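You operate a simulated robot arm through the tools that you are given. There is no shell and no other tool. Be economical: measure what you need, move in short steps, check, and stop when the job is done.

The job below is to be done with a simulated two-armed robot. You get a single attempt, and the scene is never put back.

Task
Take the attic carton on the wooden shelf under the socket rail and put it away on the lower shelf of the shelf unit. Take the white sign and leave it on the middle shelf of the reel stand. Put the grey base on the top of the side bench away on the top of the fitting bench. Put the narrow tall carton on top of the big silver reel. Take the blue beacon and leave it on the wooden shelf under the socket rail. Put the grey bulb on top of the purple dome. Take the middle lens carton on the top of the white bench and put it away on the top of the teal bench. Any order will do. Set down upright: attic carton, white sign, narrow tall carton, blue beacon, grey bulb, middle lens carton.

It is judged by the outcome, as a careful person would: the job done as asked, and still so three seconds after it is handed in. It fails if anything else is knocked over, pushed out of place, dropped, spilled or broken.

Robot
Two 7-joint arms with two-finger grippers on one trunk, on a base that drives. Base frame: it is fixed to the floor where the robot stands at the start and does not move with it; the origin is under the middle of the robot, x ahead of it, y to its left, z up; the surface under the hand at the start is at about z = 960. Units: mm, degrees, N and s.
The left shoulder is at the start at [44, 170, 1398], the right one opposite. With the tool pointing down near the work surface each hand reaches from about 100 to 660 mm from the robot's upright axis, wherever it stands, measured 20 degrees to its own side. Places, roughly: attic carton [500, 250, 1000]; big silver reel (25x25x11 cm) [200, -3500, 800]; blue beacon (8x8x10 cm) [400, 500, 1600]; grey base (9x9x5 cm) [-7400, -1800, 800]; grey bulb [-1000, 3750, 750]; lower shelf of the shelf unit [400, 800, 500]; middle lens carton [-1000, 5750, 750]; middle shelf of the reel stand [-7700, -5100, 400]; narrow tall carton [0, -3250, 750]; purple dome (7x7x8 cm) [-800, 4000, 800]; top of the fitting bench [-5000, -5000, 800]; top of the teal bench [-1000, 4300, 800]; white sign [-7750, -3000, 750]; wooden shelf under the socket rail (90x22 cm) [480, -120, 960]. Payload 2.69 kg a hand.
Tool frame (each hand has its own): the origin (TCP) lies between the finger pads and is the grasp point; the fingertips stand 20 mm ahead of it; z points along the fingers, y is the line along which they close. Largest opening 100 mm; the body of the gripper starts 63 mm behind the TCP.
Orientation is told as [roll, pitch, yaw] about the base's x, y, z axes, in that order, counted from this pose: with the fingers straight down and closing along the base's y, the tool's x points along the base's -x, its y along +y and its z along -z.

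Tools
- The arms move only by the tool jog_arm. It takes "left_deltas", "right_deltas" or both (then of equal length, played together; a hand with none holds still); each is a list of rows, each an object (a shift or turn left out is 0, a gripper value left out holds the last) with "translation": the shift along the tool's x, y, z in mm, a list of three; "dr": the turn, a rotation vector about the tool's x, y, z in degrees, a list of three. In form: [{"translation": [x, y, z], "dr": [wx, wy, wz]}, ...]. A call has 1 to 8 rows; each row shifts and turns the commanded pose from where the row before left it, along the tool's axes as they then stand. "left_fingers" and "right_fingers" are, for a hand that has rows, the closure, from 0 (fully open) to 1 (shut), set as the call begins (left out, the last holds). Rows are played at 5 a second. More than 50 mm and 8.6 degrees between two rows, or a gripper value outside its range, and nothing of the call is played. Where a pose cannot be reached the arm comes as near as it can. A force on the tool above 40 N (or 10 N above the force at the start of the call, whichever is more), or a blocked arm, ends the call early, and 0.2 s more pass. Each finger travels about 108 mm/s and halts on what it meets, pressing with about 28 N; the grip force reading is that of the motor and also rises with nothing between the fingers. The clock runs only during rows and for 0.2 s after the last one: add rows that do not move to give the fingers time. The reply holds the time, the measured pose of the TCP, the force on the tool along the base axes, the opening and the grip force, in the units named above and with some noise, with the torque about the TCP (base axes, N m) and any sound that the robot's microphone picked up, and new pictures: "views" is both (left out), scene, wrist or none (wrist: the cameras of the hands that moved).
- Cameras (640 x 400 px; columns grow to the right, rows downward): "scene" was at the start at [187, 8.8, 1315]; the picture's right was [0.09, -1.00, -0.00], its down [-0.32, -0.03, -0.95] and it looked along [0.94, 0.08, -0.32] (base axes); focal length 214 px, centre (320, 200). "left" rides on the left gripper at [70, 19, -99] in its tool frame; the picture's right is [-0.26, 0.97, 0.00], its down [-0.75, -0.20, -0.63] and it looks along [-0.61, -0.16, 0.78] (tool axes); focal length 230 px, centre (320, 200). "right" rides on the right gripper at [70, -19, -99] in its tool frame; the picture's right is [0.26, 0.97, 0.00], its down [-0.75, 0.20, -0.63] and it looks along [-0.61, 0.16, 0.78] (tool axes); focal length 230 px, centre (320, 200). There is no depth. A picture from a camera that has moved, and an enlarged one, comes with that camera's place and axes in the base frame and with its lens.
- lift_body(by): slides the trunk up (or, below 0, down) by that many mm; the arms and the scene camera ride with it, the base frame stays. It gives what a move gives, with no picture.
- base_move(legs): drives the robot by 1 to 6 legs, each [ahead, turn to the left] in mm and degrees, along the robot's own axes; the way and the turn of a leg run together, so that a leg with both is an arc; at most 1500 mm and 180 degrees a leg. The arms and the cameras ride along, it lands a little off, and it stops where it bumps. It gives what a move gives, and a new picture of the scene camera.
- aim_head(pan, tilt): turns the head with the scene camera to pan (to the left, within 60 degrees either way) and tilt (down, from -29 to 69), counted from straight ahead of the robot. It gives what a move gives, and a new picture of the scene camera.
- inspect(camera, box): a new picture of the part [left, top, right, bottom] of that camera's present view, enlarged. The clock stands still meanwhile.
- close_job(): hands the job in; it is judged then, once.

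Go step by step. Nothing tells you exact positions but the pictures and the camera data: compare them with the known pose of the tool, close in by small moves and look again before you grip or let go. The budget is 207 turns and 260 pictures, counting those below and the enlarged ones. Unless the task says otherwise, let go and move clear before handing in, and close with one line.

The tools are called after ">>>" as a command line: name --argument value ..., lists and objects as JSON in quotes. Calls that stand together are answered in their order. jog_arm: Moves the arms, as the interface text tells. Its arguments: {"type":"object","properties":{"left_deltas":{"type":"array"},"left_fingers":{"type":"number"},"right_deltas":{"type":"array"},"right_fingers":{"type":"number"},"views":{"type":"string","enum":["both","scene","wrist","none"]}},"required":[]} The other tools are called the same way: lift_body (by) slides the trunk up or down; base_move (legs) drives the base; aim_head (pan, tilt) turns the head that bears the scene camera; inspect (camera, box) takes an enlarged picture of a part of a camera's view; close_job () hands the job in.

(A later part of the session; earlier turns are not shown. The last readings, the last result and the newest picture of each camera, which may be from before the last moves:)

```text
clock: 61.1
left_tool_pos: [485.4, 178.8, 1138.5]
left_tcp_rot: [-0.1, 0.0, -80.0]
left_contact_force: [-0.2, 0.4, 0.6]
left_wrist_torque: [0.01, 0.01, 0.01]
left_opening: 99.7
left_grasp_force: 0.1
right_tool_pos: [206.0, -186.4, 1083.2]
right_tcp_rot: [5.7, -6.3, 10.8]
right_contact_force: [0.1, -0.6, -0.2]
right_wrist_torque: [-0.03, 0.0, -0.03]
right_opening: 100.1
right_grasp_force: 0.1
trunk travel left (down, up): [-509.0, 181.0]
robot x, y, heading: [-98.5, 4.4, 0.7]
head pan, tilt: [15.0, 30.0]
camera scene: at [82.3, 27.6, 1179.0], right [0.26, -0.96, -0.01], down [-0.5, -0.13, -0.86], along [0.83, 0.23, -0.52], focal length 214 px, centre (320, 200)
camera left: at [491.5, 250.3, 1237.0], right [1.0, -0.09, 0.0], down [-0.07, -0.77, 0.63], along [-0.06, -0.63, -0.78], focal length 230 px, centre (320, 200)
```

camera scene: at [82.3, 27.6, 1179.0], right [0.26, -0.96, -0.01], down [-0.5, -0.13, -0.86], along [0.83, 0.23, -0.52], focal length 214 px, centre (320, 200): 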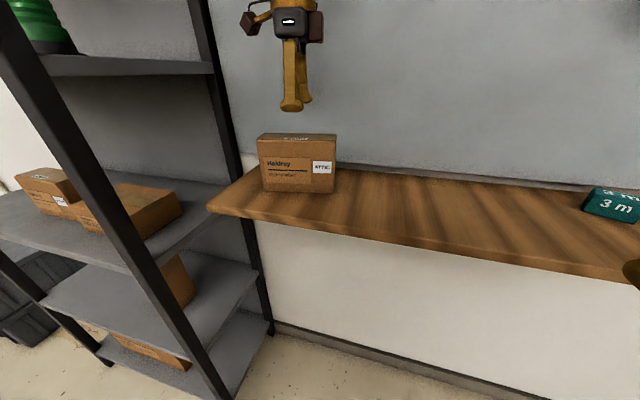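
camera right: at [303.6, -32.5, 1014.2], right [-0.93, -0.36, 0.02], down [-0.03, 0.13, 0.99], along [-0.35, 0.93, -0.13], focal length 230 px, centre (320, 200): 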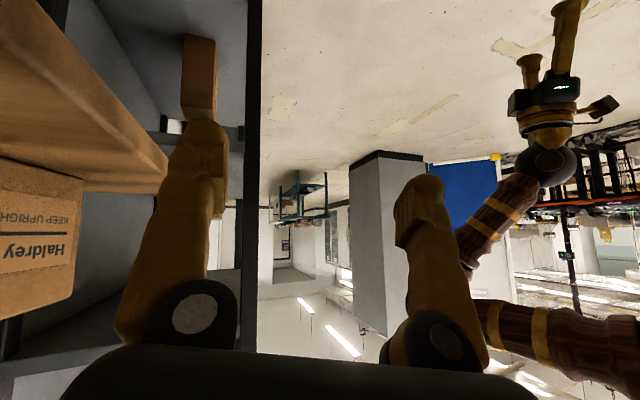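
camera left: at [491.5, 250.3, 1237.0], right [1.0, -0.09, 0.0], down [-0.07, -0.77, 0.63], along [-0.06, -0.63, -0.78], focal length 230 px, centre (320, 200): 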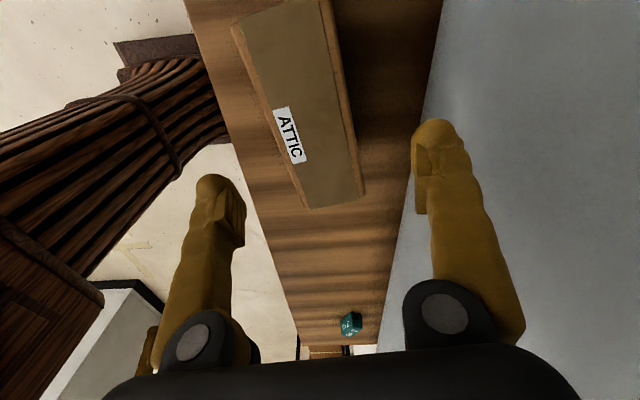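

The wrist view confirms the carton centre at (480,183). Descend and grip.

>>> jog_arm --left_deltas '[{"translation": [4.8, -4.2, 20]}, {"translation": [0, 0, 30]}, {"translation": [0, 0, 30]}, {"translation": [0, 0, 28]}, {}]' --views "wrist"

>>> jog_arm --left_deltas '[{}, {}, {}, {}]' --left_fingers 1 --views "wrist"

```text
clock: 61.5
left_tool_pos: [461.2, 183.4, 1144.1]
left_tcp_rot: [1.1, -0.3, -80.1]
left_contact_force: [-0.7, 0.8, -0.8]
left_wrist_torque: [0.0, -0.1, 0.02]
left_opening: 100.2
left_grasp_force: 0.0
right_tool_pos: [207.3, -185.1, 1098.4]
right_tcp_rot: [5.2, -9.9, 9.6]
right_contact_force: [-0.9, 0.3, 1.0]
right_wrist_torque: [-0.01, -0.04, 0.03]
right_opening: 100.0
right_grasp_force: 0.0
trunk travel left (down, up): [-509.0, 181.0]
robot x, y, heading: [-96.3, 5.4, 0.6]
head pan, tilt: [15.0, 30.0]
stopped in row 1 (left hand): the arm was blocked; the commanded pose is now the measured one
camera left: at [464.7, 253.2, 1241.2], right [1.0, -0.09, 0.02], down [-0.08, -0.77, 0.63], along [-0.04, -0.63, -0.78], focal length 230 px, centre (320, 200)
```

left: 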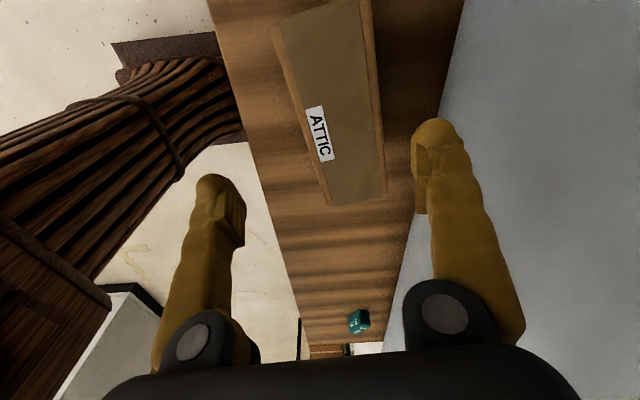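

```text
clock: 62.5
left_tool_pos: [464.3, 181.2, 1140.9]
left_tcp_rot: [0.9, -0.2, -80.0]
left_contact_force: [-0.9, 1.0, 0.0]
left_wrist_torque: [0.01, -0.01, -0.01]
left_opening: 0.0
left_grasp_force: 28.5
right_tool_pos: [209.9, -186.5, 1095.4]
right_tcp_rot: [5.5, -9.6, 9.8]
right_contact_force: [0.2, -0.1, 0.6]
right_wrist_torque: [0.0, -0.02, -0.01]
right_opening: 100.2
right_grasp_force: 0.0
trunk travel left (down, up): [-509.0, 181.0]
robot x, y, heading: [-100.2, 6.2, 0.2]
head pan, tilt: [15.0, 30.0]
camera left: at [468.3, 252.6, 1238.8], right [1.0, -0.09, 0.02], down [-0.08, -0.77, 0.63], along [-0.04, -0.63, -0.78], focal length 230 px, centre (320, 200)
```

left: 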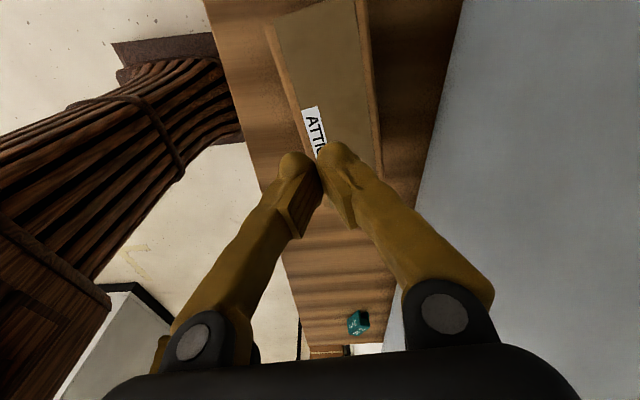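

Blocked before descending, so the fingers closed on air. I'll look at the left arm to see what it touches.

>>> aim_head --pan 30 --tilt 0

```text
clock: 63.4
left_tool_pos: [464.1, 180.8, 1140.4]
left_tcp_rot: [0.8, -0.2, -80.0]
left_contact_force: [0.0, 0.5, -0.3]
left_wrist_torque: [-0.02, 0.0, 0.02]
left_opening: 0.0
left_grasp_force: 28.1
right_tool_pos: [211.3, -185.8, 1095.6]
right_tcp_rot: [5.4, -9.5, 9.7]
right_contact_force: [0.1, 0.4, -0.1]
right_wrist_torque: [-0.01, 0.01, 0.02]
right_opening: 100.0
right_grasp_force: 0.1
trunk travel left (down, up): [-509.0, 181.0]
robot x, y, heading: [-100.4, 7.3, 0.3]
head pan, tilt: [30.0, 0.0]
camera scene: at [72.3, 49.7, 1227.7], right [0.5, -0.86, -0.01], down [-0.02, 0.0, -1.0], along [0.86, 0.5, -0.02], focal length 214 px, centre (320, 200)
```

scene: 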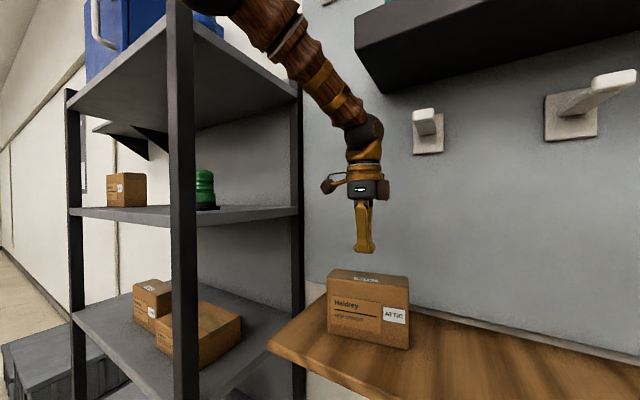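

The left elbow is close to the shelf-unit post. I'll reposition the base to y≈−120 so the left arm works clear of it.

>>> base_move --legs '[[-250, 0], [0, -22], [325, 0], [0, 22]]'

>>> aim_head --pan 35 --tilt 5

```text
clock: 67.1
left_tool_pos: [257.0, -56.8, 1154.0]
left_tcp_rot: [2.1, -0.6, -102.8]
left_contact_force: [0.7, -0.8, -1.2]
left_wrist_torque: [-0.02, 0.04, -0.01]
left_opening: 0.0
left_grasp_force: 28.0
right_tool_pos: [-83.4, -312.7, 1114.9]
right_tcp_rot: [5.7, -13.5, -15.3]
right_contact_force: [1.3, 0.5, 0.0]
right_wrist_torque: [0.04, 0.08, -0.02]
right_opening: 100.1
right_grasp_force: 0.2
trunk travel left (down, up): [-509.0, 181.0]
robot x, y, heading: [-305.6, -11.8, -23.4]
head pan, tilt: [30.0, 0.0]
stopped in leg 3: the robot was blocked; the commanded pose is now the measured one
camera scene: at [-128.0, -39.1, 1227.4], right [0.11, -0.99, -0.01], down [-0.02, 0.01, -1.0], along [0.99, 0.11, -0.02], focal length 214 px, centre (320, 200)
```

scene: 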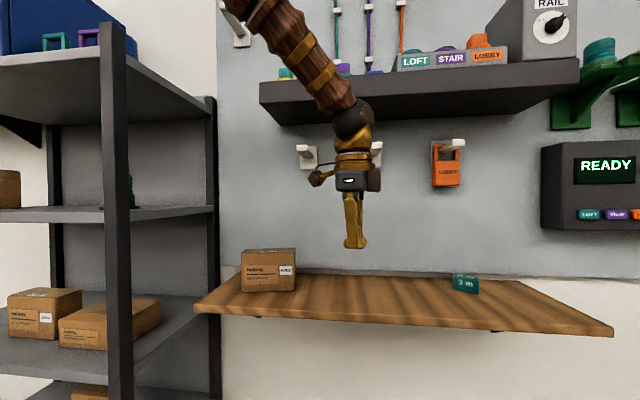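

```text
clock: 67.7
left_tool_pos: [253.0, -57.2, 1158.3]
left_tcp_rot: [2.4, -0.4, -102.9]
left_contact_force: [-1.3, -0.5, 0.5]
left_wrist_torque: [-0.02, -0.02, 0.01]
left_opening: 0.0
left_grasp_force: 27.4
right_tool_pos: [-83.1, -314.2, 1117.6]
right_tcp_rot: [5.7, -14.4, -15.6]
right_contact_force: [0.0, -0.1, 0.0]
right_wrist_torque: [0.02, 0.0, 0.0]
right_opening: 100.1
right_grasp_force: 0.0
trunk travel left (down, up): [-509.0, 181.0]
robot x, y, heading: [-304.4, -15.1, -23.5]
head pan, tilt: [35.0, 5.0]
camera scene: at [-129.7, -31.8, 1219.8], right [0.2, -0.98, -0.01], down [-0.1, -0.01, -0.99], along [0.97, 0.2, -0.1], focal length 214 px, centre (320, 200)
```

scene: 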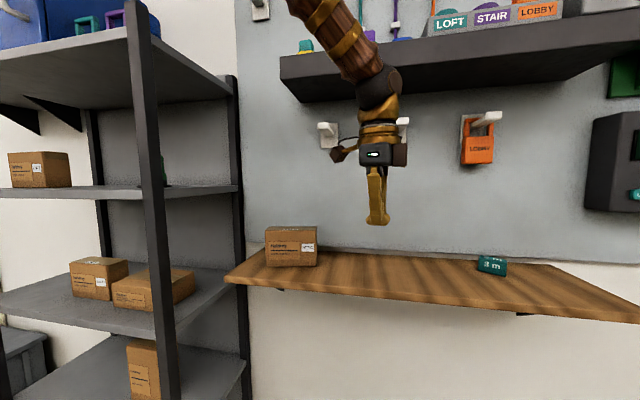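

Nothing visible touches; with the trunk low, the left elbow sits very high. I'll lower the hand first and then raise the trunk to the start level so that the elbow drops.

>>> jog_arm --left_deltas '[{"translation": [0, 0, 30]}, {"translation": [0, 0, 30]}, {"translation": [0, 0, 30]}, {"translation": [0, 0, 30]}, {}]' --left_fingers 0 --views "none"

>>> lift_body --by 116

>>> base_move --legs '[[260, 0]]'

```text
clock: 68.9
left_tool_pos: [255.3, -56.6, 1038.7]
left_tcp_rot: [2.3, -0.6, -102.7]
left_contact_force: [-0.9, -0.8, 0.1]
left_wrist_torque: [-0.05, -0.02, -0.01]
left_opening: 99.9
left_grasp_force: 0.1
right_tool_pos: [-83.5, -314.0, 1117.9]
right_tcp_rot: [5.8, -14.4, -15.5]
right_contact_force: [-0.2, 0.4, 0.9]
right_wrist_torque: [0.02, 0.03, 0.01]
right_opening: 100.1
right_grasp_force: 0.0
trunk travel left (down, up): [-509.0, 181.0]
robot x, y, heading: [-307.1, -11.1, -23.3]
head pan, tilt: [35.0, 5.0]
```

```text
clock: 70.4
left_tool_pos: [255.9, -57.4, 1154.2]
left_tcp_rot: [2.5, -0.6, -102.8]
left_contact_force: [-0.6, 0.9, -0.2]
left_wrist_torque: [0.01, -0.02, -0.01]
left_opening: 100.0
left_grasp_force: 0.0
right_tool_pos: [-81.1, -314.6, 1234.3]
right_tcp_rot: [5.8, -14.7, -15.9]
right_contact_force: [0.6, 0.5, 0.2]
right_wrist_torque: [0.05, 0.04, 0.0]
right_opening: 100.1
right_grasp_force: 0.0
trunk travel left (down, up): [-625.0, 65.0]
robot x, y, heading: [-305.3, -9.9, -23.2]
head pan, tilt: [35.0, 5.0]
```

```text
clock: 72.1
left_tool_pos: [421.3, -124.2, 1166.7]
left_tcp_rot: [3.1, -0.7, -102.7]
left_contact_force: [0.0, -0.8, 1.0]
left_wrist_torque: [-0.05, -0.03, 0.0]
left_opening: 100.0
left_grasp_force: 0.1
right_tool_pos: [150.0, -412.4, 1278.1]
right_tcp_rot: [6.4, -24.1, -18.8]
right_contact_force: [-0.8, 0.4, 0.2]
right_wrist_torque: [0.03, -0.04, -0.02]
right_opening: 99.8
right_grasp_force: 0.0
trunk travel left (down, up): [-625.0, 65.0]
robot x, y, heading: [-94.2, -102.1, -23.0]
head pan, tilt: [35.0, 5.0]
stopped in leg 1: the robot was blocked; the commanded pose is now the measured one
camera scene: at [77.2, -118.2, 1336.2], right [0.21, -0.98, -0.01], down [-0.1, -0.01, -0.99], along [0.97, 0.21, -0.1], focal length 214 px, centre (320, 200)
```

scene: 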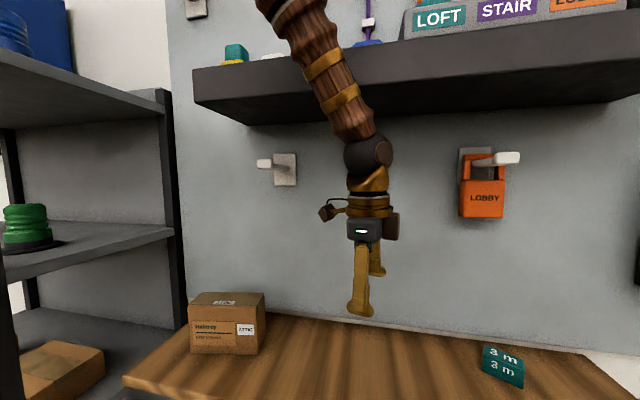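

The forearm met the dark shelf edge because the arm was folded. The fix is to stand farther back (x≈−150) so the arm is stretched with a low elbow.

>>> base_move --legs '[[-250, 0], [0, 23]]'

>>> jog_arm --left_deltas '[{}, {"translation": [0, 0, 15], "dr": [3, 0, 0]}, {"translation": [0, 0, 15]}]' --right_deltas '[{"dr": [0, 6, 0]}, {"dr": [0, 6, 0], "translation": [0, 0, 30]}, {"dr": [0, 6, 0], "translation": [0, 0, 30]}]' --views "scene"

```text
clock: 75.1
left_tool_pos: [167.6, 170.0, 1164.1]
left_tcp_rot: [3.0, -0.7, -80.0]
left_contact_force: [0.5, -0.5, -0.3]
left_wrist_torque: [-0.04, -0.03, 0.01]
left_opening: 100.0
left_grasp_force: 0.1
right_tool_pos: [14.7, -196.6, 1268.1]
right_tcp_rot: [6.1, -20.2, 4.9]
right_contact_force: [-0.9, 0.6, 0.5]
right_wrist_torque: [0.0, 0.02, 0.05]
right_opening: 99.9
right_grasp_force: 0.1
trunk travel left (down, up): [-625.0, 65.0]
robot x, y, heading: [-318.1, -7.3, -0.3]
head pan, tilt: [35.0, 5.0]
camera scene: at [-152.9, 43.3, 1335.8], right [0.57, -0.82, -0.01], down [-0.09, -0.05, -0.99], along [0.82, 0.57, -0.1], focal length 214 px, centre (320, 200)
```

scene: 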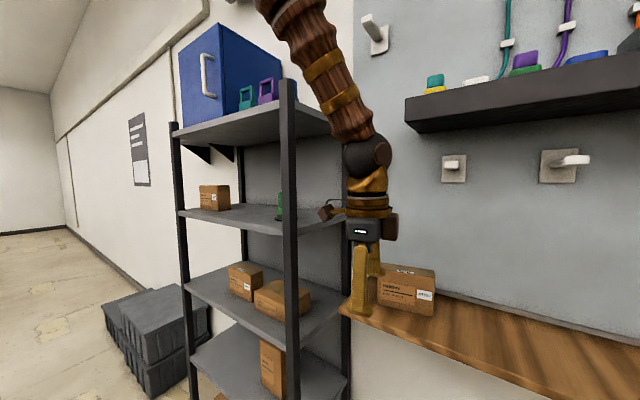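

```text
clock: 75.9
left_tool_pos: [149.0, 170.1, 1143.2]
left_tcp_rot: [0.8, -0.9, -80.0]
left_contact_force: [0.1, -0.1, -0.2]
left_wrist_torque: [0.02, -0.01, 0.0]
left_opening: 100.1
left_grasp_force: 0.0
right_tool_pos: [6.9, -191.0, 1213.9]
right_tcp_rot: [5.6, -3.0, 6.7]
right_contact_force: [0.0, -0.1, -0.4]
right_wrist_torque: [0.0, 0.02, -0.04]
right_opening: 100.1
right_grasp_force: 0.0
trunk travel left (down, up): [-625.0, 65.0]
robot x, y, heading: [-321.7, -10.4, -0.6]
head pan, tilt: [35.0, 5.0]
camera scene: at [-153.0, 42.0, 1335.9], right [0.57, -0.82, -0.01], down [-0.09, -0.05, -0.99], along [0.82, 0.57, -0.1], focal length 214 px, centre (320, 200)
```

scene: 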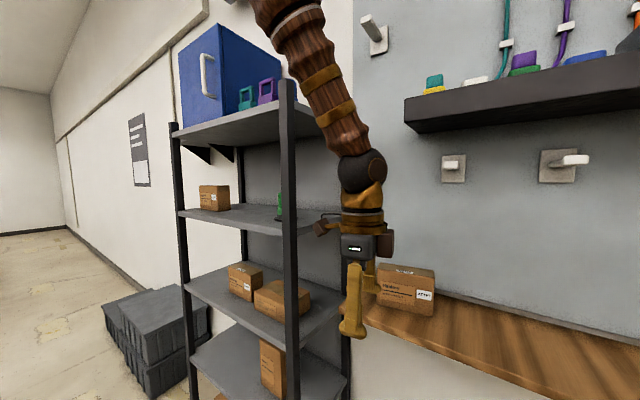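

Drive forward to x≈−140 and then extend the hand over the carton.

>>> base_move --legs '[[180, 0]]'

>>> jog_arm --left_deltas '[{"translation": [-5, 30, 0]}, {"translation": [-5, 30, 0]}, {"translation": [-5, 30, 0]}, {"translation": [-5, 30, 0]}, {}]' --views "both"

```text
clock: 77.4
left_tool_pos: [331.1, 173.8, 1142.6]
left_tcp_rot: [0.9, -0.9, -79.6]
left_contact_force: [0.0, 0.0, -0.4]
left_wrist_torque: [0.02, -0.01, -0.02]
left_opening: 100.0
left_grasp_force: 0.1
right_tool_pos: [191.8, -190.0, 1215.5]
right_tcp_rot: [5.6, -3.2, 6.9]
right_contact_force: [-0.1, 0.1, -0.5]
right_wrist_torque: [0.02, -0.01, -0.01]
right_opening: 100.1
right_grasp_force: 0.0
trunk travel left (down, up): [-625.0, 65.0]
robot x, y, heading: [-137.9, -10.1, -0.3]
head pan, tilt: [35.0, 5.0]
camera scene: at [28.9, 42.8, 1336.0], right [0.57, -0.82, -0.01], down [-0.09, -0.05, -0.99], along [0.81, 0.57, -0.1], focal length 214 px, centre (320, 200)
```

scene: 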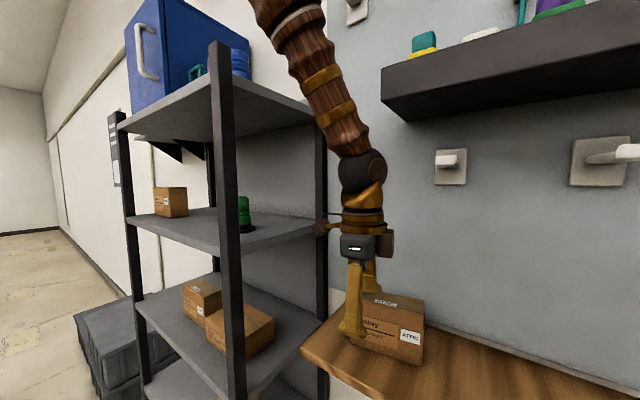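

```text
clock: 78.7
left_tool_pos: [413.6, 176.9, 1168.3]
left_tcp_rot: [2.8, -1.4, -79.6]
left_contact_force: [-0.4, -0.2, 0.5]
left_wrist_torque: [-0.03, -0.11, 0.03]
left_opening: 100.1
left_grasp_force: 0.0
right_tool_pos: [148.4, -189.4, 1227.2]
right_tcp_rot: [5.3, -5.2, 7.0]
right_contact_force: [-2.2, 1.1, 0.2]
right_wrist_torque: [0.02, -0.11, 0.0]
right_opening: 100.2
right_grasp_force: 0.1
trunk travel left (down, up): [-625.0, 65.0]
robot x, y, heading: [-138.7, -8.1, -0.1]
head pan, tilt: [35.0, 5.0]
stopped in row 5 (left hand): the arm was blocked; the commanded pose is now the measured one
camera scene: at [25.1, 43.4, 1336.6], right [0.57, -0.82, -0.01], down [-0.08, -0.05, -1.0], along [0.81, 0.57, -0.1], focal length 214 px, centre (320, 200)
camera left: at [413.7, 249.8, 1265.1], right [1.0, -0.08, 0.05], down [-0.09, -0.76, 0.64], along [-0.01, -0.64, -0.77], focal length 230 px, centre (320, 200)
```

scene: 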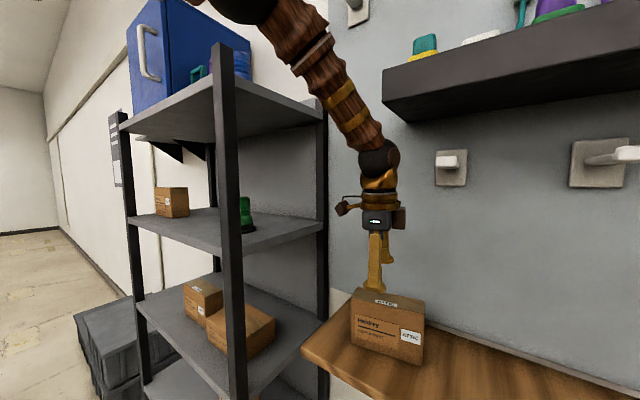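
left: 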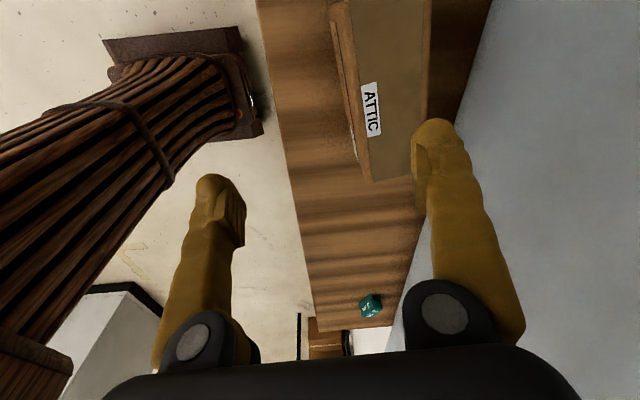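

The block happened with nothing visibly in contact, perhaps a posture jump or sway. I'll let it settle, then proceed with smaller steps.

>>> jog_arm --left_deltas '[{}, {}, {}, {}, {}]' --views "none"

>>> jog_arm --left_deltas '[{"translation": [0, 15, 3], "dr": [1.3, -0.7, 0]}, {"translation": [-1, 15, 3], "dr": [1.3, -0.7, 0]}, {"translation": [-1, 15, 3]}, {}, {}]' --views "none"

```text
clock: 79.9
left_tool_pos: [419.4, 176.5, 1164.9]
left_tcp_rot: [2.5, -1.3, -79.6]
left_contact_force: [0.4, 0.1, 0.9]
left_wrist_torque: [-0.01, 0.0, -0.02]
left_opening: 99.8
left_grasp_force: 0.0
right_tool_pos: [155.4, -190.0, 1225.4]
right_tcp_rot: [5.5, -4.8, 6.9]
right_contact_force: [-0.1, 0.3, -0.3]
right_wrist_torque: [-0.02, 0.02, 0.02]
right_opening: 100.0
right_grasp_force: 0.0
trunk travel left (down, up): [-625.0, 65.0]
robot x, y, heading: [-138.7, -9.4, 0.1]
head pan, tilt: [35.0, 5.0]
```

```text
clock: 80.5
left_tool_pos: [428.0, 180.7, 1172.4]
left_tcp_rot: [1.2, -3.0, -79.6]
left_contact_force: [-0.9, -0.6, -0.9]
left_wrist_torque: [0.02, -0.08, -0.03]
left_opening: 99.8
left_grasp_force: 0.0
right_tool_pos: [162.4, -186.1, 1241.0]
right_tcp_rot: [5.6, -9.6, 5.6]
right_contact_force: [-0.4, 0.5, -0.3]
right_wrist_torque: [-0.02, -0.02, -0.02]
right_opening: 99.9
right_grasp_force: 0.1
trunk travel left (down, up): [-625.0, 65.0]
robot x, y, heading: [-140.6, -9.4, 0.0]
head pan, tilt: [35.0, 5.0]
stopped in row 3 (left hand): the arm was blocked; the commanded pose is now the measured one
```

The forearm is meeting the dark shelf's left end corner. A lower trunk keeps the elbow and forearm beneath it, so I'll back off, lower the trunk, and bring the hand back up to just over the carton's top.

>>> base_move --legs '[[-200, 0]]'

>>> lift_body --by -250

>>> jog_arm --left_deltas '[{"translation": [0, 0, -30], "dr": [1, -2, 0]}, {"translation": [0, 0, -30]}, {"translation": [0, 0, -30]}, {"translation": [0, 0, -30]}, {"translation": [0, 0, -30]}, {"translation": [0, 0, -30]}]' --right_deltas '[{"dr": [0, 5, 0]}, {}, {}, {}, {}, {}]' --views "scene"

```text
clock: 81.3
left_tool_pos: [385.7, 180.9, 1189.5]
left_tcp_rot: [2.9, -3.4, -79.8]
left_contact_force: [-0.4, 0.4, 0.1]
left_wrist_torque: [0.0, -0.07, 0.02]
left_opening: 100.2
left_grasp_force: 0.1
right_tool_pos: [178.5, -180.0, 1273.0]
right_tcp_rot: [7.0, -17.4, 2.9]
right_contact_force: [-1.3, 0.2, -0.2]
right_wrist_torque: [-0.02, -0.04, -0.02]
right_opening: 99.8
right_grasp_force: 0.0
trunk travel left (down, up): [-625.0, 65.0]
robot x, y, heading: [-147.3, -7.1, -0.0]
head pan, tilt: [35.0, 5.0]
stopped in leg 1: the robot was blocked; the commanded pose is now the measured one
camera scene: at [22.2, 43.1, 1336.1], right [0.57, -0.82, -0.01], down [-0.09, -0.05, -0.99], along [0.81, 0.57, -0.1], focal length 214 px, centre (320, 200)
```

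scene: 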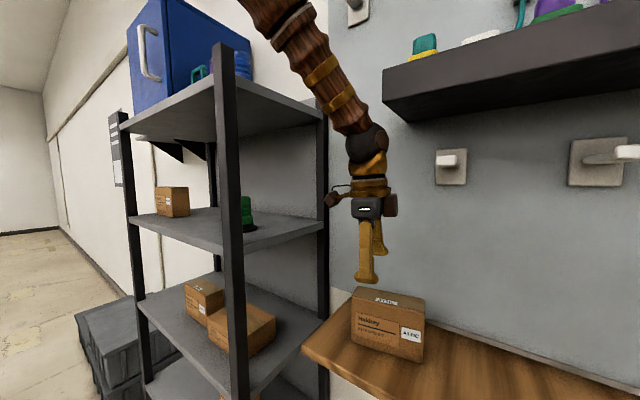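

```text
clock: 82.6
left_tool_pos: [374.7, 180.8, 1089.0]
left_tcp_rot: [4.6, -3.8, -79.8]
left_contact_force: [-0.5, -0.2, -0.2]
left_wrist_torque: [0.01, -0.03, -0.03]
left_opening: 99.9
left_grasp_force: 0.0
right_tool_pos: [178.7, -177.9, 1156.0]
right_tcp_rot: [7.7, -17.9, 1.7]
right_contact_force: [-1.2, 0.3, 0.1]
right_wrist_torque: [0.0, 0.04, 0.04]
right_opening: 100.3
right_grasp_force: 0.2
trunk travel left (down, up): [-509.0, 181.0]
robot x, y, heading: [-147.9, -8.9, -0.2]
head pan, tilt: [35.0, 5.0]
stopped: the force on the tool passed its limit at 66 N (the readings are from after the stop); the commanded pose is now the measured one
```

```text
clock: 84.0
left_tool_pos: [359.1, 194.2, 1263.4]
left_tcp_rot: [3.7, -5.8, -80.0]
left_contact_force: [-0.4, -0.5, 0.8]
left_wrist_torque: [0.05, 0.01, -0.01]
left_opening: 100.1
left_grasp_force: 0.1
right_tool_pos: [161.6, -181.2, 1159.1]
right_tcp_rot: [6.8, -13.0, 3.5]
right_contact_force: [0.2, 0.9, -0.5]
right_wrist_torque: [0.0, -0.01, 0.0]
right_opening: 100.1
right_grasp_force: 0.1
trunk travel left (down, up): [-509.0, 181.0]
robot x, y, heading: [-147.3, -9.0, -0.1]
head pan, tilt: [35.0, 5.0]
camera scene: at [21.1, 42.8, 1219.9], right [0.57, -0.82, -0.01], down [-0.09, -0.05, -0.99], along [0.81, 0.57, -0.1], focal length 214 px, centre (320, 200)
```

scene: 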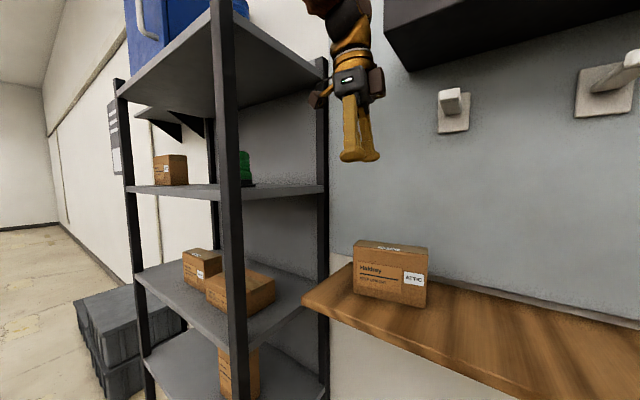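

Several things went wrong there because I chained calls; I'll settle and look at the right arm and surroundings before moving on, one step at a time.

>>> aim_head --pan -45 --tilt -10

```text
clock: 85.5
left_tool_pos: [360.3, 193.5, 1262.7]
left_tcp_rot: [3.6, -5.8, -80.0]
left_contact_force: [0.9, 0.8, 0.1]
left_wrist_torque: [-0.01, 0.03, 0.01]
left_opening: 99.9
left_grasp_force: 0.3
right_tool_pos: [162.5, -180.4, 1158.4]
right_tcp_rot: [6.9, -13.0, 3.6]
right_contact_force: [0.3, -0.1, 1.0]
right_wrist_torque: [0.0, -0.02, 0.01]
right_opening: 100.0
right_grasp_force: 0.0
trunk travel left (down, up): [-509.0, 181.0]
robot x, y, heading: [-146.3, -12.8, 0.2]
head pan, tilt: [-45.0, -10.0]
camera scene: at [6.5, -69.4, 1243.2], right [-0.71, -0.71, 0.01], down [0.11, -0.12, -0.99], along [0.7, -0.7, 0.16], focal length 214 px, centre (320, 200)
```

scene: 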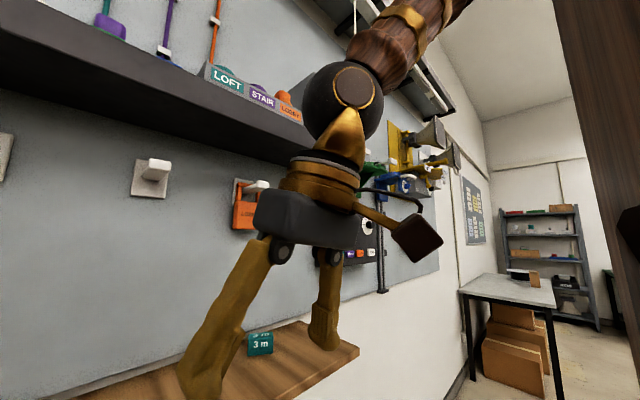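

The right arm is free. I'll withdraw the left hand from the dark shelf corner by jogging it straight back.

>>> jog_arm --left_deltas '[{"translation": [5, -28, 0]}, {"translation": [5, -28, 0]}, {"translation": [5, -28, 0]}, {"translation": [5, -28, 0]}, {}, {}]' --views "none"

```text
clock: 86.9
left_tool_pos: [246.9, 195.7, 1256.9]
left_tcp_rot: [3.6, -5.8, -80.0]
left_contact_force: [0.2, 1.4, 0.1]
left_wrist_torque: [0.0, -0.02, -0.01]
left_opening: 99.9
left_grasp_force: 0.0
right_tool_pos: [161.7, -181.1, 1158.9]
right_tcp_rot: [6.9, -13.0, 3.4]
right_contact_force: [-0.5, 0.8, -0.2]
right_wrist_torque: [-0.01, -0.02, 0.01]
right_opening: 100.1
right_grasp_force: 0.0
trunk travel left (down, up): [-509.0, 181.0]
robot x, y, heading: [-145.9, -10.0, 0.1]
head pan, tilt: [-45.0, -10.0]
```

Now lower the trunk (hand goes to about 1127) and straighten the hand.

>>> lift_body --by -140

>>> jog_arm --left_deltas '[{"dr": [3.6, 5.8, 0]}, {}, {}]' --right_deltas '[{"dr": [0, 6, 0], "translation": [20, 0, 0]}, {"dr": [6, 6, 0], "translation": [20, 0, 0]}, {}]' --views "none"

>>> aim_head --pan 35 --tilt 0

```text
clock: 88.6
left_tool_pos: [247.5, 195.0, 1117.8]
left_tcp_rot: [3.7, -5.8, -79.9]
left_contact_force: [-0.9, -0.7, -0.4]
left_wrist_torque: [0.05, 0.0, -0.03]
left_opening: 100.0
left_grasp_force: 0.0
right_tool_pos: [159.9, -181.5, 1019.7]
right_tcp_rot: [6.7, -13.1, 3.6]
right_contact_force: [-0.5, -0.3, -0.3]
right_wrist_torque: [0.02, 0.0, -0.02]
right_opening: 99.9
right_grasp_force: 0.1
trunk travel left (down, up): [-369.0, 321.0]
robot x, y, heading: [-145.4, -11.3, 0.1]
head pan, tilt: [-45.0, -10.0]
```

```text
clock: 89.4
left_tool_pos: [247.9, 194.3, 1118.2]
left_tcp_rot: [-0.1, 0.0, -79.8]
left_contact_force: [0.7, -0.4, -0.2]
left_wrist_torque: [0.02, -0.02, 0.02]
left_opening: 100.0
left_grasp_force: 0.1
right_tool_pos: [120.2, -183.3, 1013.6]
right_tcp_rot: [0.5, -1.2, 4.8]
right_contact_force: [0.0, -0.8, -0.4]
right_wrist_torque: [0.01, 0.04, 0.02]
right_opening: 100.0
right_grasp_force: 0.1
trunk travel left (down, up): [-369.0, 321.0]
robot x, y, heading: [-147.2, -11.6, 0.2]
head pan, tilt: [-45.0, -10.0]
```

```text
clock: 90.9
left_tool_pos: [246.9, 195.1, 1118.7]
left_tcp_rot: [0.0, 0.0, -79.9]
left_contact_force: [0.2, -0.1, 0.1]
left_wrist_torque: [0.0, 0.0, 0.0]
left_opening: 100.1
left_grasp_force: 0.0
right_tool_pos: [121.0, -181.9, 1014.2]
right_tcp_rot: [0.5, -1.4, 4.6]
right_contact_force: [0.6, 0.1, 1.1]
right_wrist_torque: [0.0, -0.01, 0.01]
right_opening: 99.9
right_grasp_force: 0.1
trunk travel left (down, up): [-369.0, 321.0]
robot x, y, heading: [-145.5, -9.9, 0.1]
head pan, tilt: [35.0, 0.0]
camera scene: at [17.9, 41.7, 1087.8], right [0.57, -0.82, -0.01], down [-0.02, 0.0, -1.0], along [0.82, 0.57, -0.01], focal length 214 px, centre (320, 200)
```

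scene: 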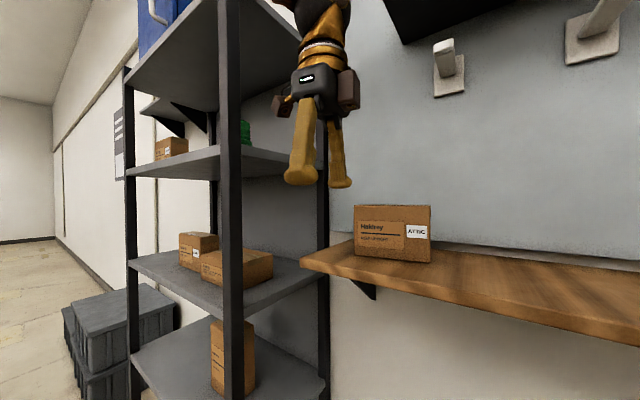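

Stable. Extend slowly toward the carton.

>>> jog_arm --left_deltas '[{"translation": [-4.5, 24.5, 1]}, {"translation": [-4.5, 24.5, 1]}, {"translation": [-4.5, 24.5, 1]}, {"translation": [-4.5, 24.5, 1]}, {"translation": [-4.5, 24.5, 1]}, {"translation": [-4.5, 24.5, 1]}, {"translation": [-4.5, 24.5, 1]}, {}]' --views "scene"

```text
clock: 92.7
left_tool_pos: [423.2, 196.5, 1111.6]
left_tcp_rot: [0.0, 0.1, -79.9]
left_contact_force: [-0.3, 0.0, -0.4]
left_wrist_torque: [-0.02, 0.03, 0.0]
left_opening: 100.1
left_grasp_force: 0.0
right_tool_pos: [120.5, -182.8, 1014.7]
right_tcp_rot: [0.3, -1.4, 4.6]
right_contact_force: [0.8, -0.3, -0.6]
right_wrist_torque: [0.0, 0.03, 0.01]
right_opening: 99.8
right_grasp_force: 0.1
trunk travel left (down, up): [-369.0, 321.0]
robot x, y, heading: [-144.9, -10.1, -0.2]
head pan, tilt: [35.0, 0.0]
camera scene: at [17.4, 41.8, 1087.9], right [0.57, -0.82, -0.01], down [-0.02, 0.0, -1.0], along [0.82, 0.57, -0.01], focal length 214 px, centre (320, 200)
```

scene: 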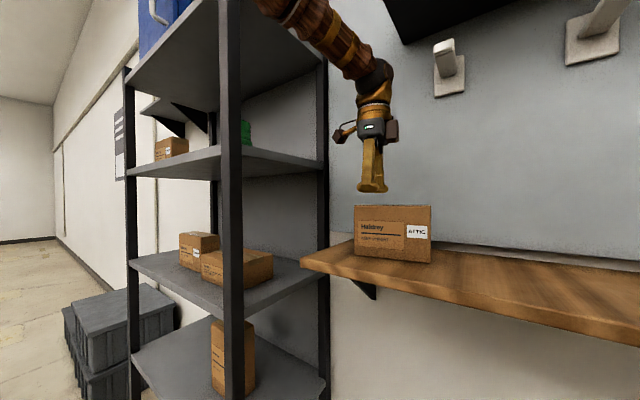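

>>> jog_arm --left_deltas '[{"translation": [-6, 19, 0]}, {"translation": [-6, 19, 0]}, {"translation": [-6, 18, 0]}, {}]' --views "wrist"

```text
clock: 93.3
left_tool_pos: [443.2, 191.1, 1126.1]
left_tcp_rot: [1.4, -0.3, -79.8]
left_contact_force: [-0.4, 0.5, -0.6]
left_wrist_torque: [0.02, -0.07, 0.0]
left_opening: 100.0
left_grasp_force: 0.0
right_tool_pos: [108.9, -177.5, 1014.2]
right_tcp_rot: [1.1, -1.6, 4.1]
right_contact_force: [-0.6, -0.1, -1.0]
right_wrist_torque: [-0.03, -0.08, 0.0]
right_opening: 100.1
right_grasp_force: 0.1
trunk travel left (down, up): [-369.0, 321.0]
robot x, y, heading: [-143.7, -10.2, -0.0]
head pan, tilt: [35.0, 0.0]
stopped in row 2 (left hand): the arm was blocked; the commanded pose is now the measured one
camera left: at [446.5, 262.2, 1224.3], right [1.0, -0.08, 0.02], down [-0.08, -0.77, 0.63], along [-0.04, -0.63, -0.78], focal length 230 px, centre (320, 200)
```

left: 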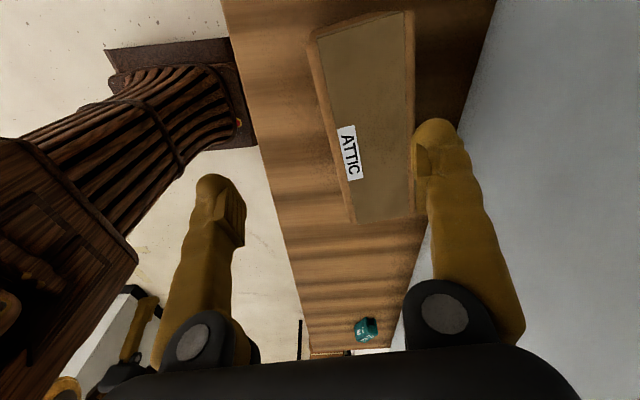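

>>> aim_head --pan 20 --tilt -18

```text
clock: 94.1
left_tool_pos: [446.6, 191.1, 1123.2]
left_tcp_rot: [0.9, -0.2, -79.7]
left_contact_force: [-0.1, 0.4, 0.1]
left_wrist_torque: [0.0, -0.01, 0.01]
left_opening: 100.2
left_grasp_force: 0.2
right_tool_pos: [112.0, -179.1, 1013.9]
right_tcp_rot: [1.1, -1.4, 4.1]
right_contact_force: [-0.7, 0.1, 0.5]
right_wrist_torque: [0.0, -0.01, 0.0]
right_opening: 100.1
right_grasp_force: 0.0
trunk travel left (down, up): [-369.0, 321.0]
robot x, y, heading: [-144.3, -7.5, 0.1]
head pan, tilt: [20.0, -18.0]
camera scene: at [17.7, 16.9, 1114.3], right [0.34, -0.94, -0.01], down [0.27, 0.11, -0.96], along [0.9, 0.33, 0.29], focal length 214 px, centre (320, 200)
```

scene: 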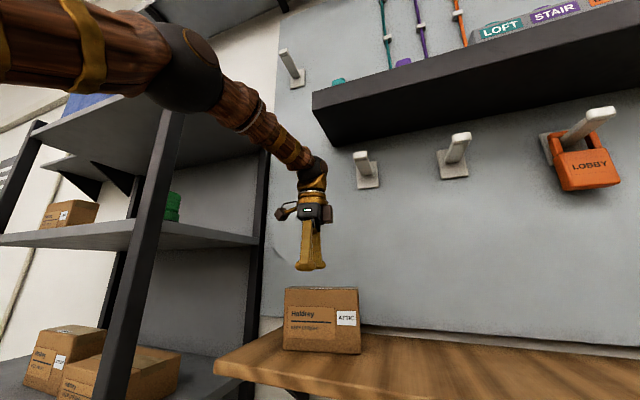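

No contact is visible anywhere, so it looks like a kinematic limit. I'll try small, slow steps to learn where it refuses.

>>> jog_arm --left_deltas '[{}, {"translation": [-1.7, 10, 2]}, {}, {"translation": [-1.7, 10, 2]}, {}, {"translation": [-1.7, 10, 2]}, {}, {}]' --views "none"

```text
clock: 94.5
left_tool_pos: [428.0, 190.5, 1135.9]
left_tcp_rot: [2.0, -0.5, -79.9]
left_contact_force: [-0.8, -1.1, -0.5]
left_wrist_torque: [0.01, -0.06, 0.01]
left_opening: 100.0
left_grasp_force: 0.0
right_tool_pos: [110.5, -173.4, 1016.4]
right_tcp_rot: [2.4, -2.0, 3.2]
right_contact_force: [-0.2, 0.4, -0.1]
right_wrist_torque: [0.02, -0.07, -0.01]
right_opening: 100.2
right_grasp_force: 0.0
trunk travel left (down, up): [-369.0, 321.0]
robot x, y, heading: [-146.2, -11.1, 0.3]
head pan, tilt: [20.0, -18.0]
stopped in row 1 (left hand): the arm was blocked; the commanded pose is now the measured one
```

The hold itself gets blocked at this stretch (~600 mm), so I'm at a reach limit. I'll pull the hand back, drive 90 mm closer with the low trunk, and try again.

>>> jog_arm --left_deltas '[{"translation": [4.3, -25, 0]}, {"translation": [4.3, -25, 0]}, {"translation": [4.3, -25, 0]}, {"translation": [4.3, -25, 0]}, {}, {}, {}]' --views "none"

```text
clock: 96.0
left_tool_pos: [327.7, 188.3, 1128.1]
left_tcp_rot: [1.8, -0.4, -79.7]
left_contact_force: [0.0, -0.9, -0.3]
left_wrist_torque: [-0.02, -0.02, -0.02]
left_opening: 100.2
left_grasp_force: 0.1
right_tool_pos: [112.2, -173.0, 1015.5]
right_tcp_rot: [2.2, -1.8, 3.3]
right_contact_force: [-0.2, 0.0, -0.3]
right_wrist_torque: [-0.03, -0.01, 0.01]
right_opening: 100.0
right_grasp_force: 0.0
trunk travel left (down, up): [-369.0, 321.0]
robot x, y, heading: [-143.0, -13.1, -0.2]
head pan, tilt: [20.0, -18.0]
```

>>> base_move --legs '[[95, 0]]'

>>> jog_arm --left_deltas '[{"dr": [1.8, 0.4, 0]}, {"translation": [-2.5, 15, 3]}, {"translation": [-2.5, 15, 3]}, {}, {}]' --views "none"

```text
clock: 97.2
left_tool_pos: [423.6, 188.8, 1130.2]
left_tcp_rot: [1.8, -0.5, -79.9]
left_contact_force: [-0.3, 0.3, 1.0]
left_wrist_torque: [0.0, -0.01, -0.02]
left_opening: 100.2
left_grasp_force: 0.0
right_tool_pos: [197.6, -177.0, 1016.8]
right_tcp_rot: [1.5, -2.2, 3.8]
right_contact_force: [-0.7, -0.1, 0.4]
right_wrist_torque: [0.01, -0.05, 0.03]
right_opening: 100.1
right_grasp_force: 0.0
trunk travel left (down, up): [-369.0, 321.0]
robot x, y, heading: [-49.2, -12.0, 0.2]
head pan, tilt: [20.0, -18.0]
camera scene: at [103.1, 16.8, 1116.1], right [0.34, -0.94, 0.0], down [0.28, 0.11, -0.95], along [0.9, 0.33, 0.3], focal length 214 px, centre (320, 200)
```

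scene: 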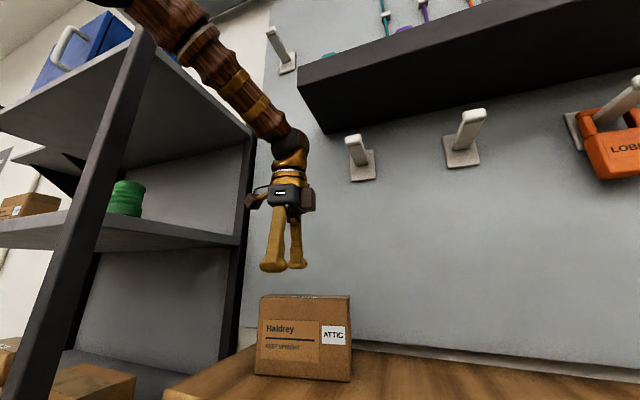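

```text
clock: 98.4
left_tool_pos: [449.3, 191.3, 1125.4]
left_tcp_rot: [0.4, 0.0, -79.8]
left_contact_force: [0.5, 1.0, 0.2]
left_wrist_torque: [0.04, 0.02, 0.0]
left_opening: 100.0
left_grasp_force: 0.2
right_tool_pos: [209.9, -170.0, 1015.4]
right_tcp_rot: [2.7, -2.0, 2.9]
right_contact_force: [-0.4, -0.3, -1.0]
right_wrist_torque: [0.01, 0.03, -0.03]
right_opening: 99.7
right_grasp_force: 0.0
trunk travel left (down, up): [-369.0, 321.0]
robot x, y, heading: [-48.1, -9.1, -0.0]
head pan, tilt: [20.0, -18.0]
```

Progress without a block. Continue in small steps.

>>> jog_arm --left_deltas '[{"translation": [-2.5, 10, 2]}, {"translation": [-2.5, 10, 2]}, {"translation": [-2.5, 10, 2]}, {}, {}]' --views "wrist"

```text
clock: 99.6
left_tool_pos: [479.3, 188.0, 1121.5]
left_tcp_rot: [0.4, 0.0, -79.7]
left_contact_force: [0.0, -0.3, -0.3]
left_wrist_torque: [0.0, -0.01, 0.0]
left_opening: 99.8
left_grasp_force: 0.1
right_tool_pos: [209.7, -169.6, 1016.4]
right_tcp_rot: [2.7, -2.0, 2.9]
right_contact_force: [-1.2, 0.5, -0.2]
right_wrist_torque: [0.0, 0.0, 0.02]
right_opening: 100.0
right_grasp_force: 0.0
trunk travel left (down, up): [-369.0, 321.0]
robot x, y, heading: [-47.0, -10.9, 0.1]
head pan, tilt: [20.0, -18.0]
camera left: at [484.4, 258.7, 1219.4], right [1.0, -0.08, 0.01], down [-0.07, -0.77, 0.63], along [-0.05, -0.63, -0.78], focal length 230 px, centre (320, 200)
```

left: 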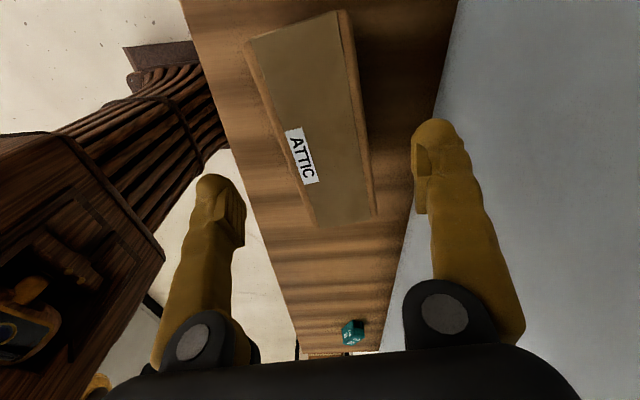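

Carton still at (482,184), hand well centred. Descend slowly.

>>> jog_arm --left_deltas '[{"translation": [0, 2, 12]}, {"translation": [0, 0, 15]}, {"translation": [0, 0, 15]}, {"translation": [0, 0, 15]}, {"translation": [0, 0, 15]}, {"translation": [0, 0, 14]}, {}, {}]' --views "wrist"

```text
clock: 101.4
left_tool_pos: [481.0, 188.8, 1035.2]
left_tcp_rot: [0.3, -0.1, -79.9]
left_contact_force: [-0.2, -0.6, 1.1]
left_wrist_torque: [-0.02, -0.01, -0.01]
left_opening: 100.1
left_grasp_force: 0.0
right_tool_pos: [209.5, -169.9, 1017.1]
right_tcp_rot: [2.7, -2.0, 2.9]
right_contact_force: [0.5, -0.1, -0.4]
right_wrist_torque: [-0.03, 0.02, -0.04]
right_opening: 99.7
right_grasp_force: 0.1
trunk travel left (down, up): [-369.0, 321.0]
robot x, y, heading: [-46.5, -8.4, -0.1]
head pan, tilt: [20.0, -18.0]
camera left: at [487.2, 260.0, 1133.2], right [1.0, -0.08, 0.01], down [-0.07, -0.77, 0.63], along [-0.05, -0.63, -0.78], focal length 230 px, centre (320, 200)
```

left: 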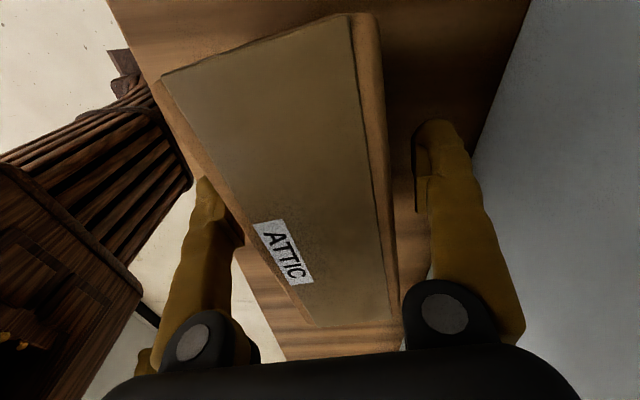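

Straddling the carton. Grip it.

>>> jog_arm --left_deltas '[{}, {}, {}, {}, {}]' --left_fingers 1 --views "none"

>>> jog_arm --left_deltas '[{"translation": [0, 0, -10]}, {"translation": [0, 0, -10]}, {"translation": [0, 0, -10]}, {}, {}]' --views "both"

```text
clock: 102.6
left_tool_pos: [482.1, 188.7, 1034.8]
left_tcp_rot: [0.4, -0.1, -79.8]
left_contact_force: [-0.5, 0.7, 0.5]
left_wrist_torque: [0.0, 0.13, -0.13]
left_opening: 62.8
left_grasp_force: 27.7
right_tool_pos: [208.8, -170.5, 1015.9]
right_tcp_rot: [2.7, -2.1, 2.9]
right_contact_force: [0.0, -0.5, -0.8]
right_wrist_torque: [0.01, 0.01, 0.04]
right_opening: 100.0
right_grasp_force: 0.0
trunk travel left (down, up): [-369.0, 321.0]
robot x, y, heading: [-44.3, -9.9, 0.0]
head pan, tilt: [20.0, -18.0]
```

```text
clock: 103.8
left_tool_pos: [481.4, 187.9, 1065.0]
left_tcp_rot: [0.3, -0.2, -79.7]
left_contact_force: [0.1, 0.1, -4.5]
left_wrist_torque: [0.04, 0.02, 0.03]
left_opening: 63.2
left_grasp_force: 28.1
right_tool_pos: [209.6, -169.7, 1016.1]
right_tcp_rot: [2.8, -2.0, 2.9]
right_contact_force: [-0.3, 0.2, 0.8]
right_wrist_torque: [0.03, -0.01, -0.02]
right_opening: 100.1
right_grasp_force: 0.1
trunk travel left (down, up): [-369.0, 321.0]
robot x, y, heading: [-49.9, -12.4, 0.0]
head pan, tilt: [20.0, -18.0]
camera scene: at [115.3, 16.8, 1114.3], right [0.34, -0.94, -0.01], down [0.27, 0.11, -0.96], along [0.9, 0.32, 0.29], focal length 214 px, centre (320, 200)
camera left: at [485.7, 259.7, 1163.8], right [1.0, -0.08, 0.01], down [-0.07, -0.77, 0.63], along [-0.05, -0.63, -0.78], focal length 230 px, centre (320, 200)
```

scene: 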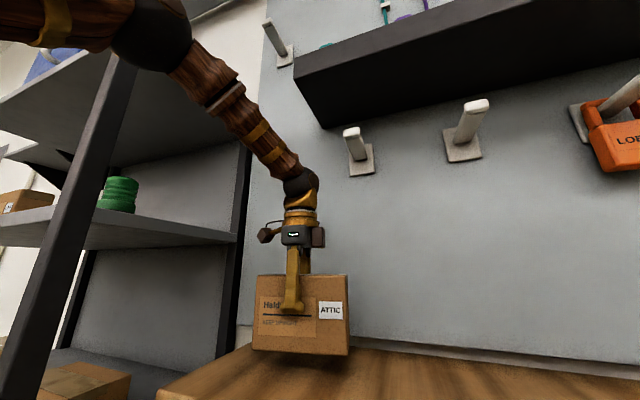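
left: 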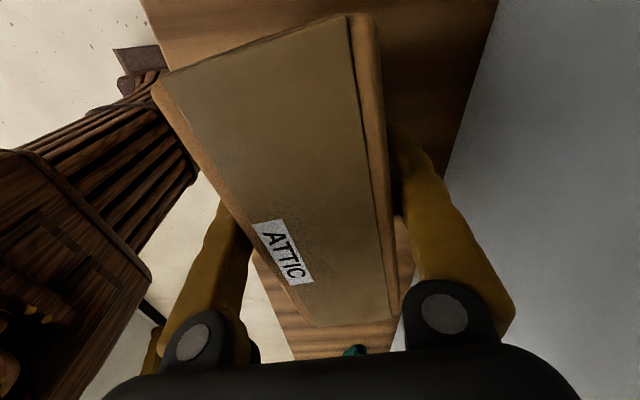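

Carton held (63 mm, ~0.45 kg). Turn it to yaw 0 in small steps just above the shelf.

>>> jog_arm --left_deltas '[{"dr": [0, 0, -6]}, {"dr": [0, 0, -6]}, {"dr": [0, 0, -6]}, {"dr": [0, 0, -6]}, {"dr": [0, 0, -6]}, {"dr": [0, 0, -6]}, {"dr": [0, 0, -6]}, {}]' --views "none"

>>> jog_arm --left_deltas '[{"dr": [0, 0, -6]}, {"dr": [0, 0, -6]}, {"dr": [0, 0, -6]}, {"dr": [0, 0, -6]}, {"dr": [0, 0, -6]}, {"dr": [0, 0, -6]}, {}, {}]' --views "both"

```text
clock: 105.6
left_tool_pos: [483.5, 187.2, 1065.7]
left_tcp_rot: [0.2, -0.3, -37.7]
left_contact_force: [-0.2, 0.1, -4.8]
left_wrist_torque: [0.01, 0.02, 0.03]
left_opening: 62.7
left_grasp_force: 28.4
right_tool_pos: [208.9, -169.9, 1016.3]
right_tcp_rot: [2.7, -2.0, 2.9]
right_contact_force: [-0.7, 0.5, 0.0]
right_wrist_torque: [0.03, 0.02, 0.03]
right_opening: 100.2
right_grasp_force: 0.1
trunk travel left (down, up): [-369.0, 321.0]
robot x, y, heading: [-47.6, -8.5, 0.1]
head pan, tilt: [20.0, -18.0]
```

```text
clock: 107.4
left_tool_pos: [483.3, 188.1, 1066.1]
left_tcp_rot: [0.1, -0.6, -1.8]
left_contact_force: [0.1, -0.1, -4.9]
left_wrist_torque: [0.0, 0.02, 0.02]
left_opening: 62.9
left_grasp_force: 28.1
right_tool_pos: [210.6, -169.6, 1015.7]
right_tcp_rot: [2.6, -2.0, 2.9]
right_contact_force: [0.0, 0.0, -0.2]
right_wrist_torque: [-0.01, -0.01, 0.03]
right_opening: 99.9
right_grasp_force: 0.1
trunk travel left (down, up): [-369.0, 321.0]
robot x, y, heading: [-47.2, -9.5, -0.0]
head pan, tilt: [20.0, -18.0]
camera scene: at [115.4, 16.8, 1114.3], right [0.34, -0.94, -0.01], down [0.27, 0.11, -0.96], along [0.9, 0.32, 0.29], focal length 214 px, centre (320, 200)
camera left: at [412.2, 208.5, 1163.1], right [0.29, 0.96, 0.0], down [0.74, -0.22, 0.63], along [0.61, -0.18, -0.77], focal length 230 px, centre (320, 200)
```

scene: 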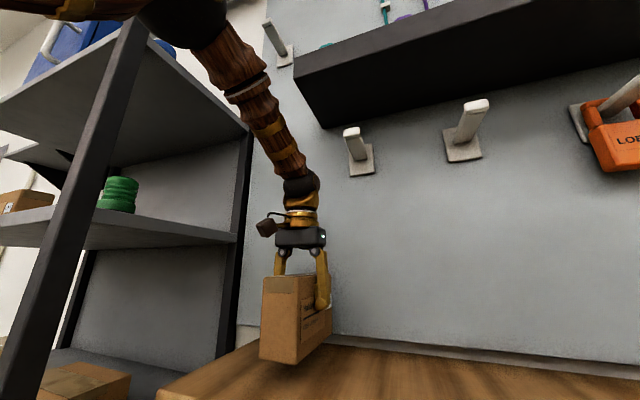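
left: 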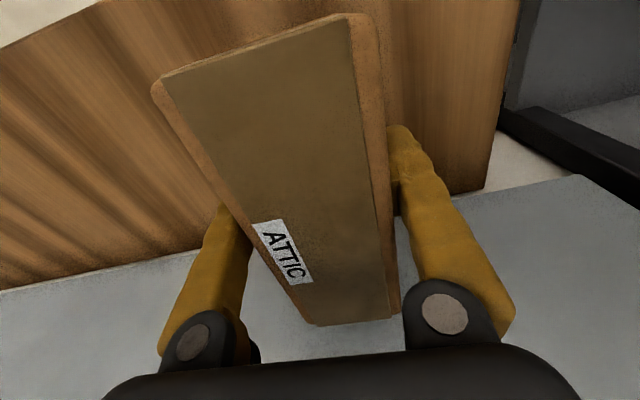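

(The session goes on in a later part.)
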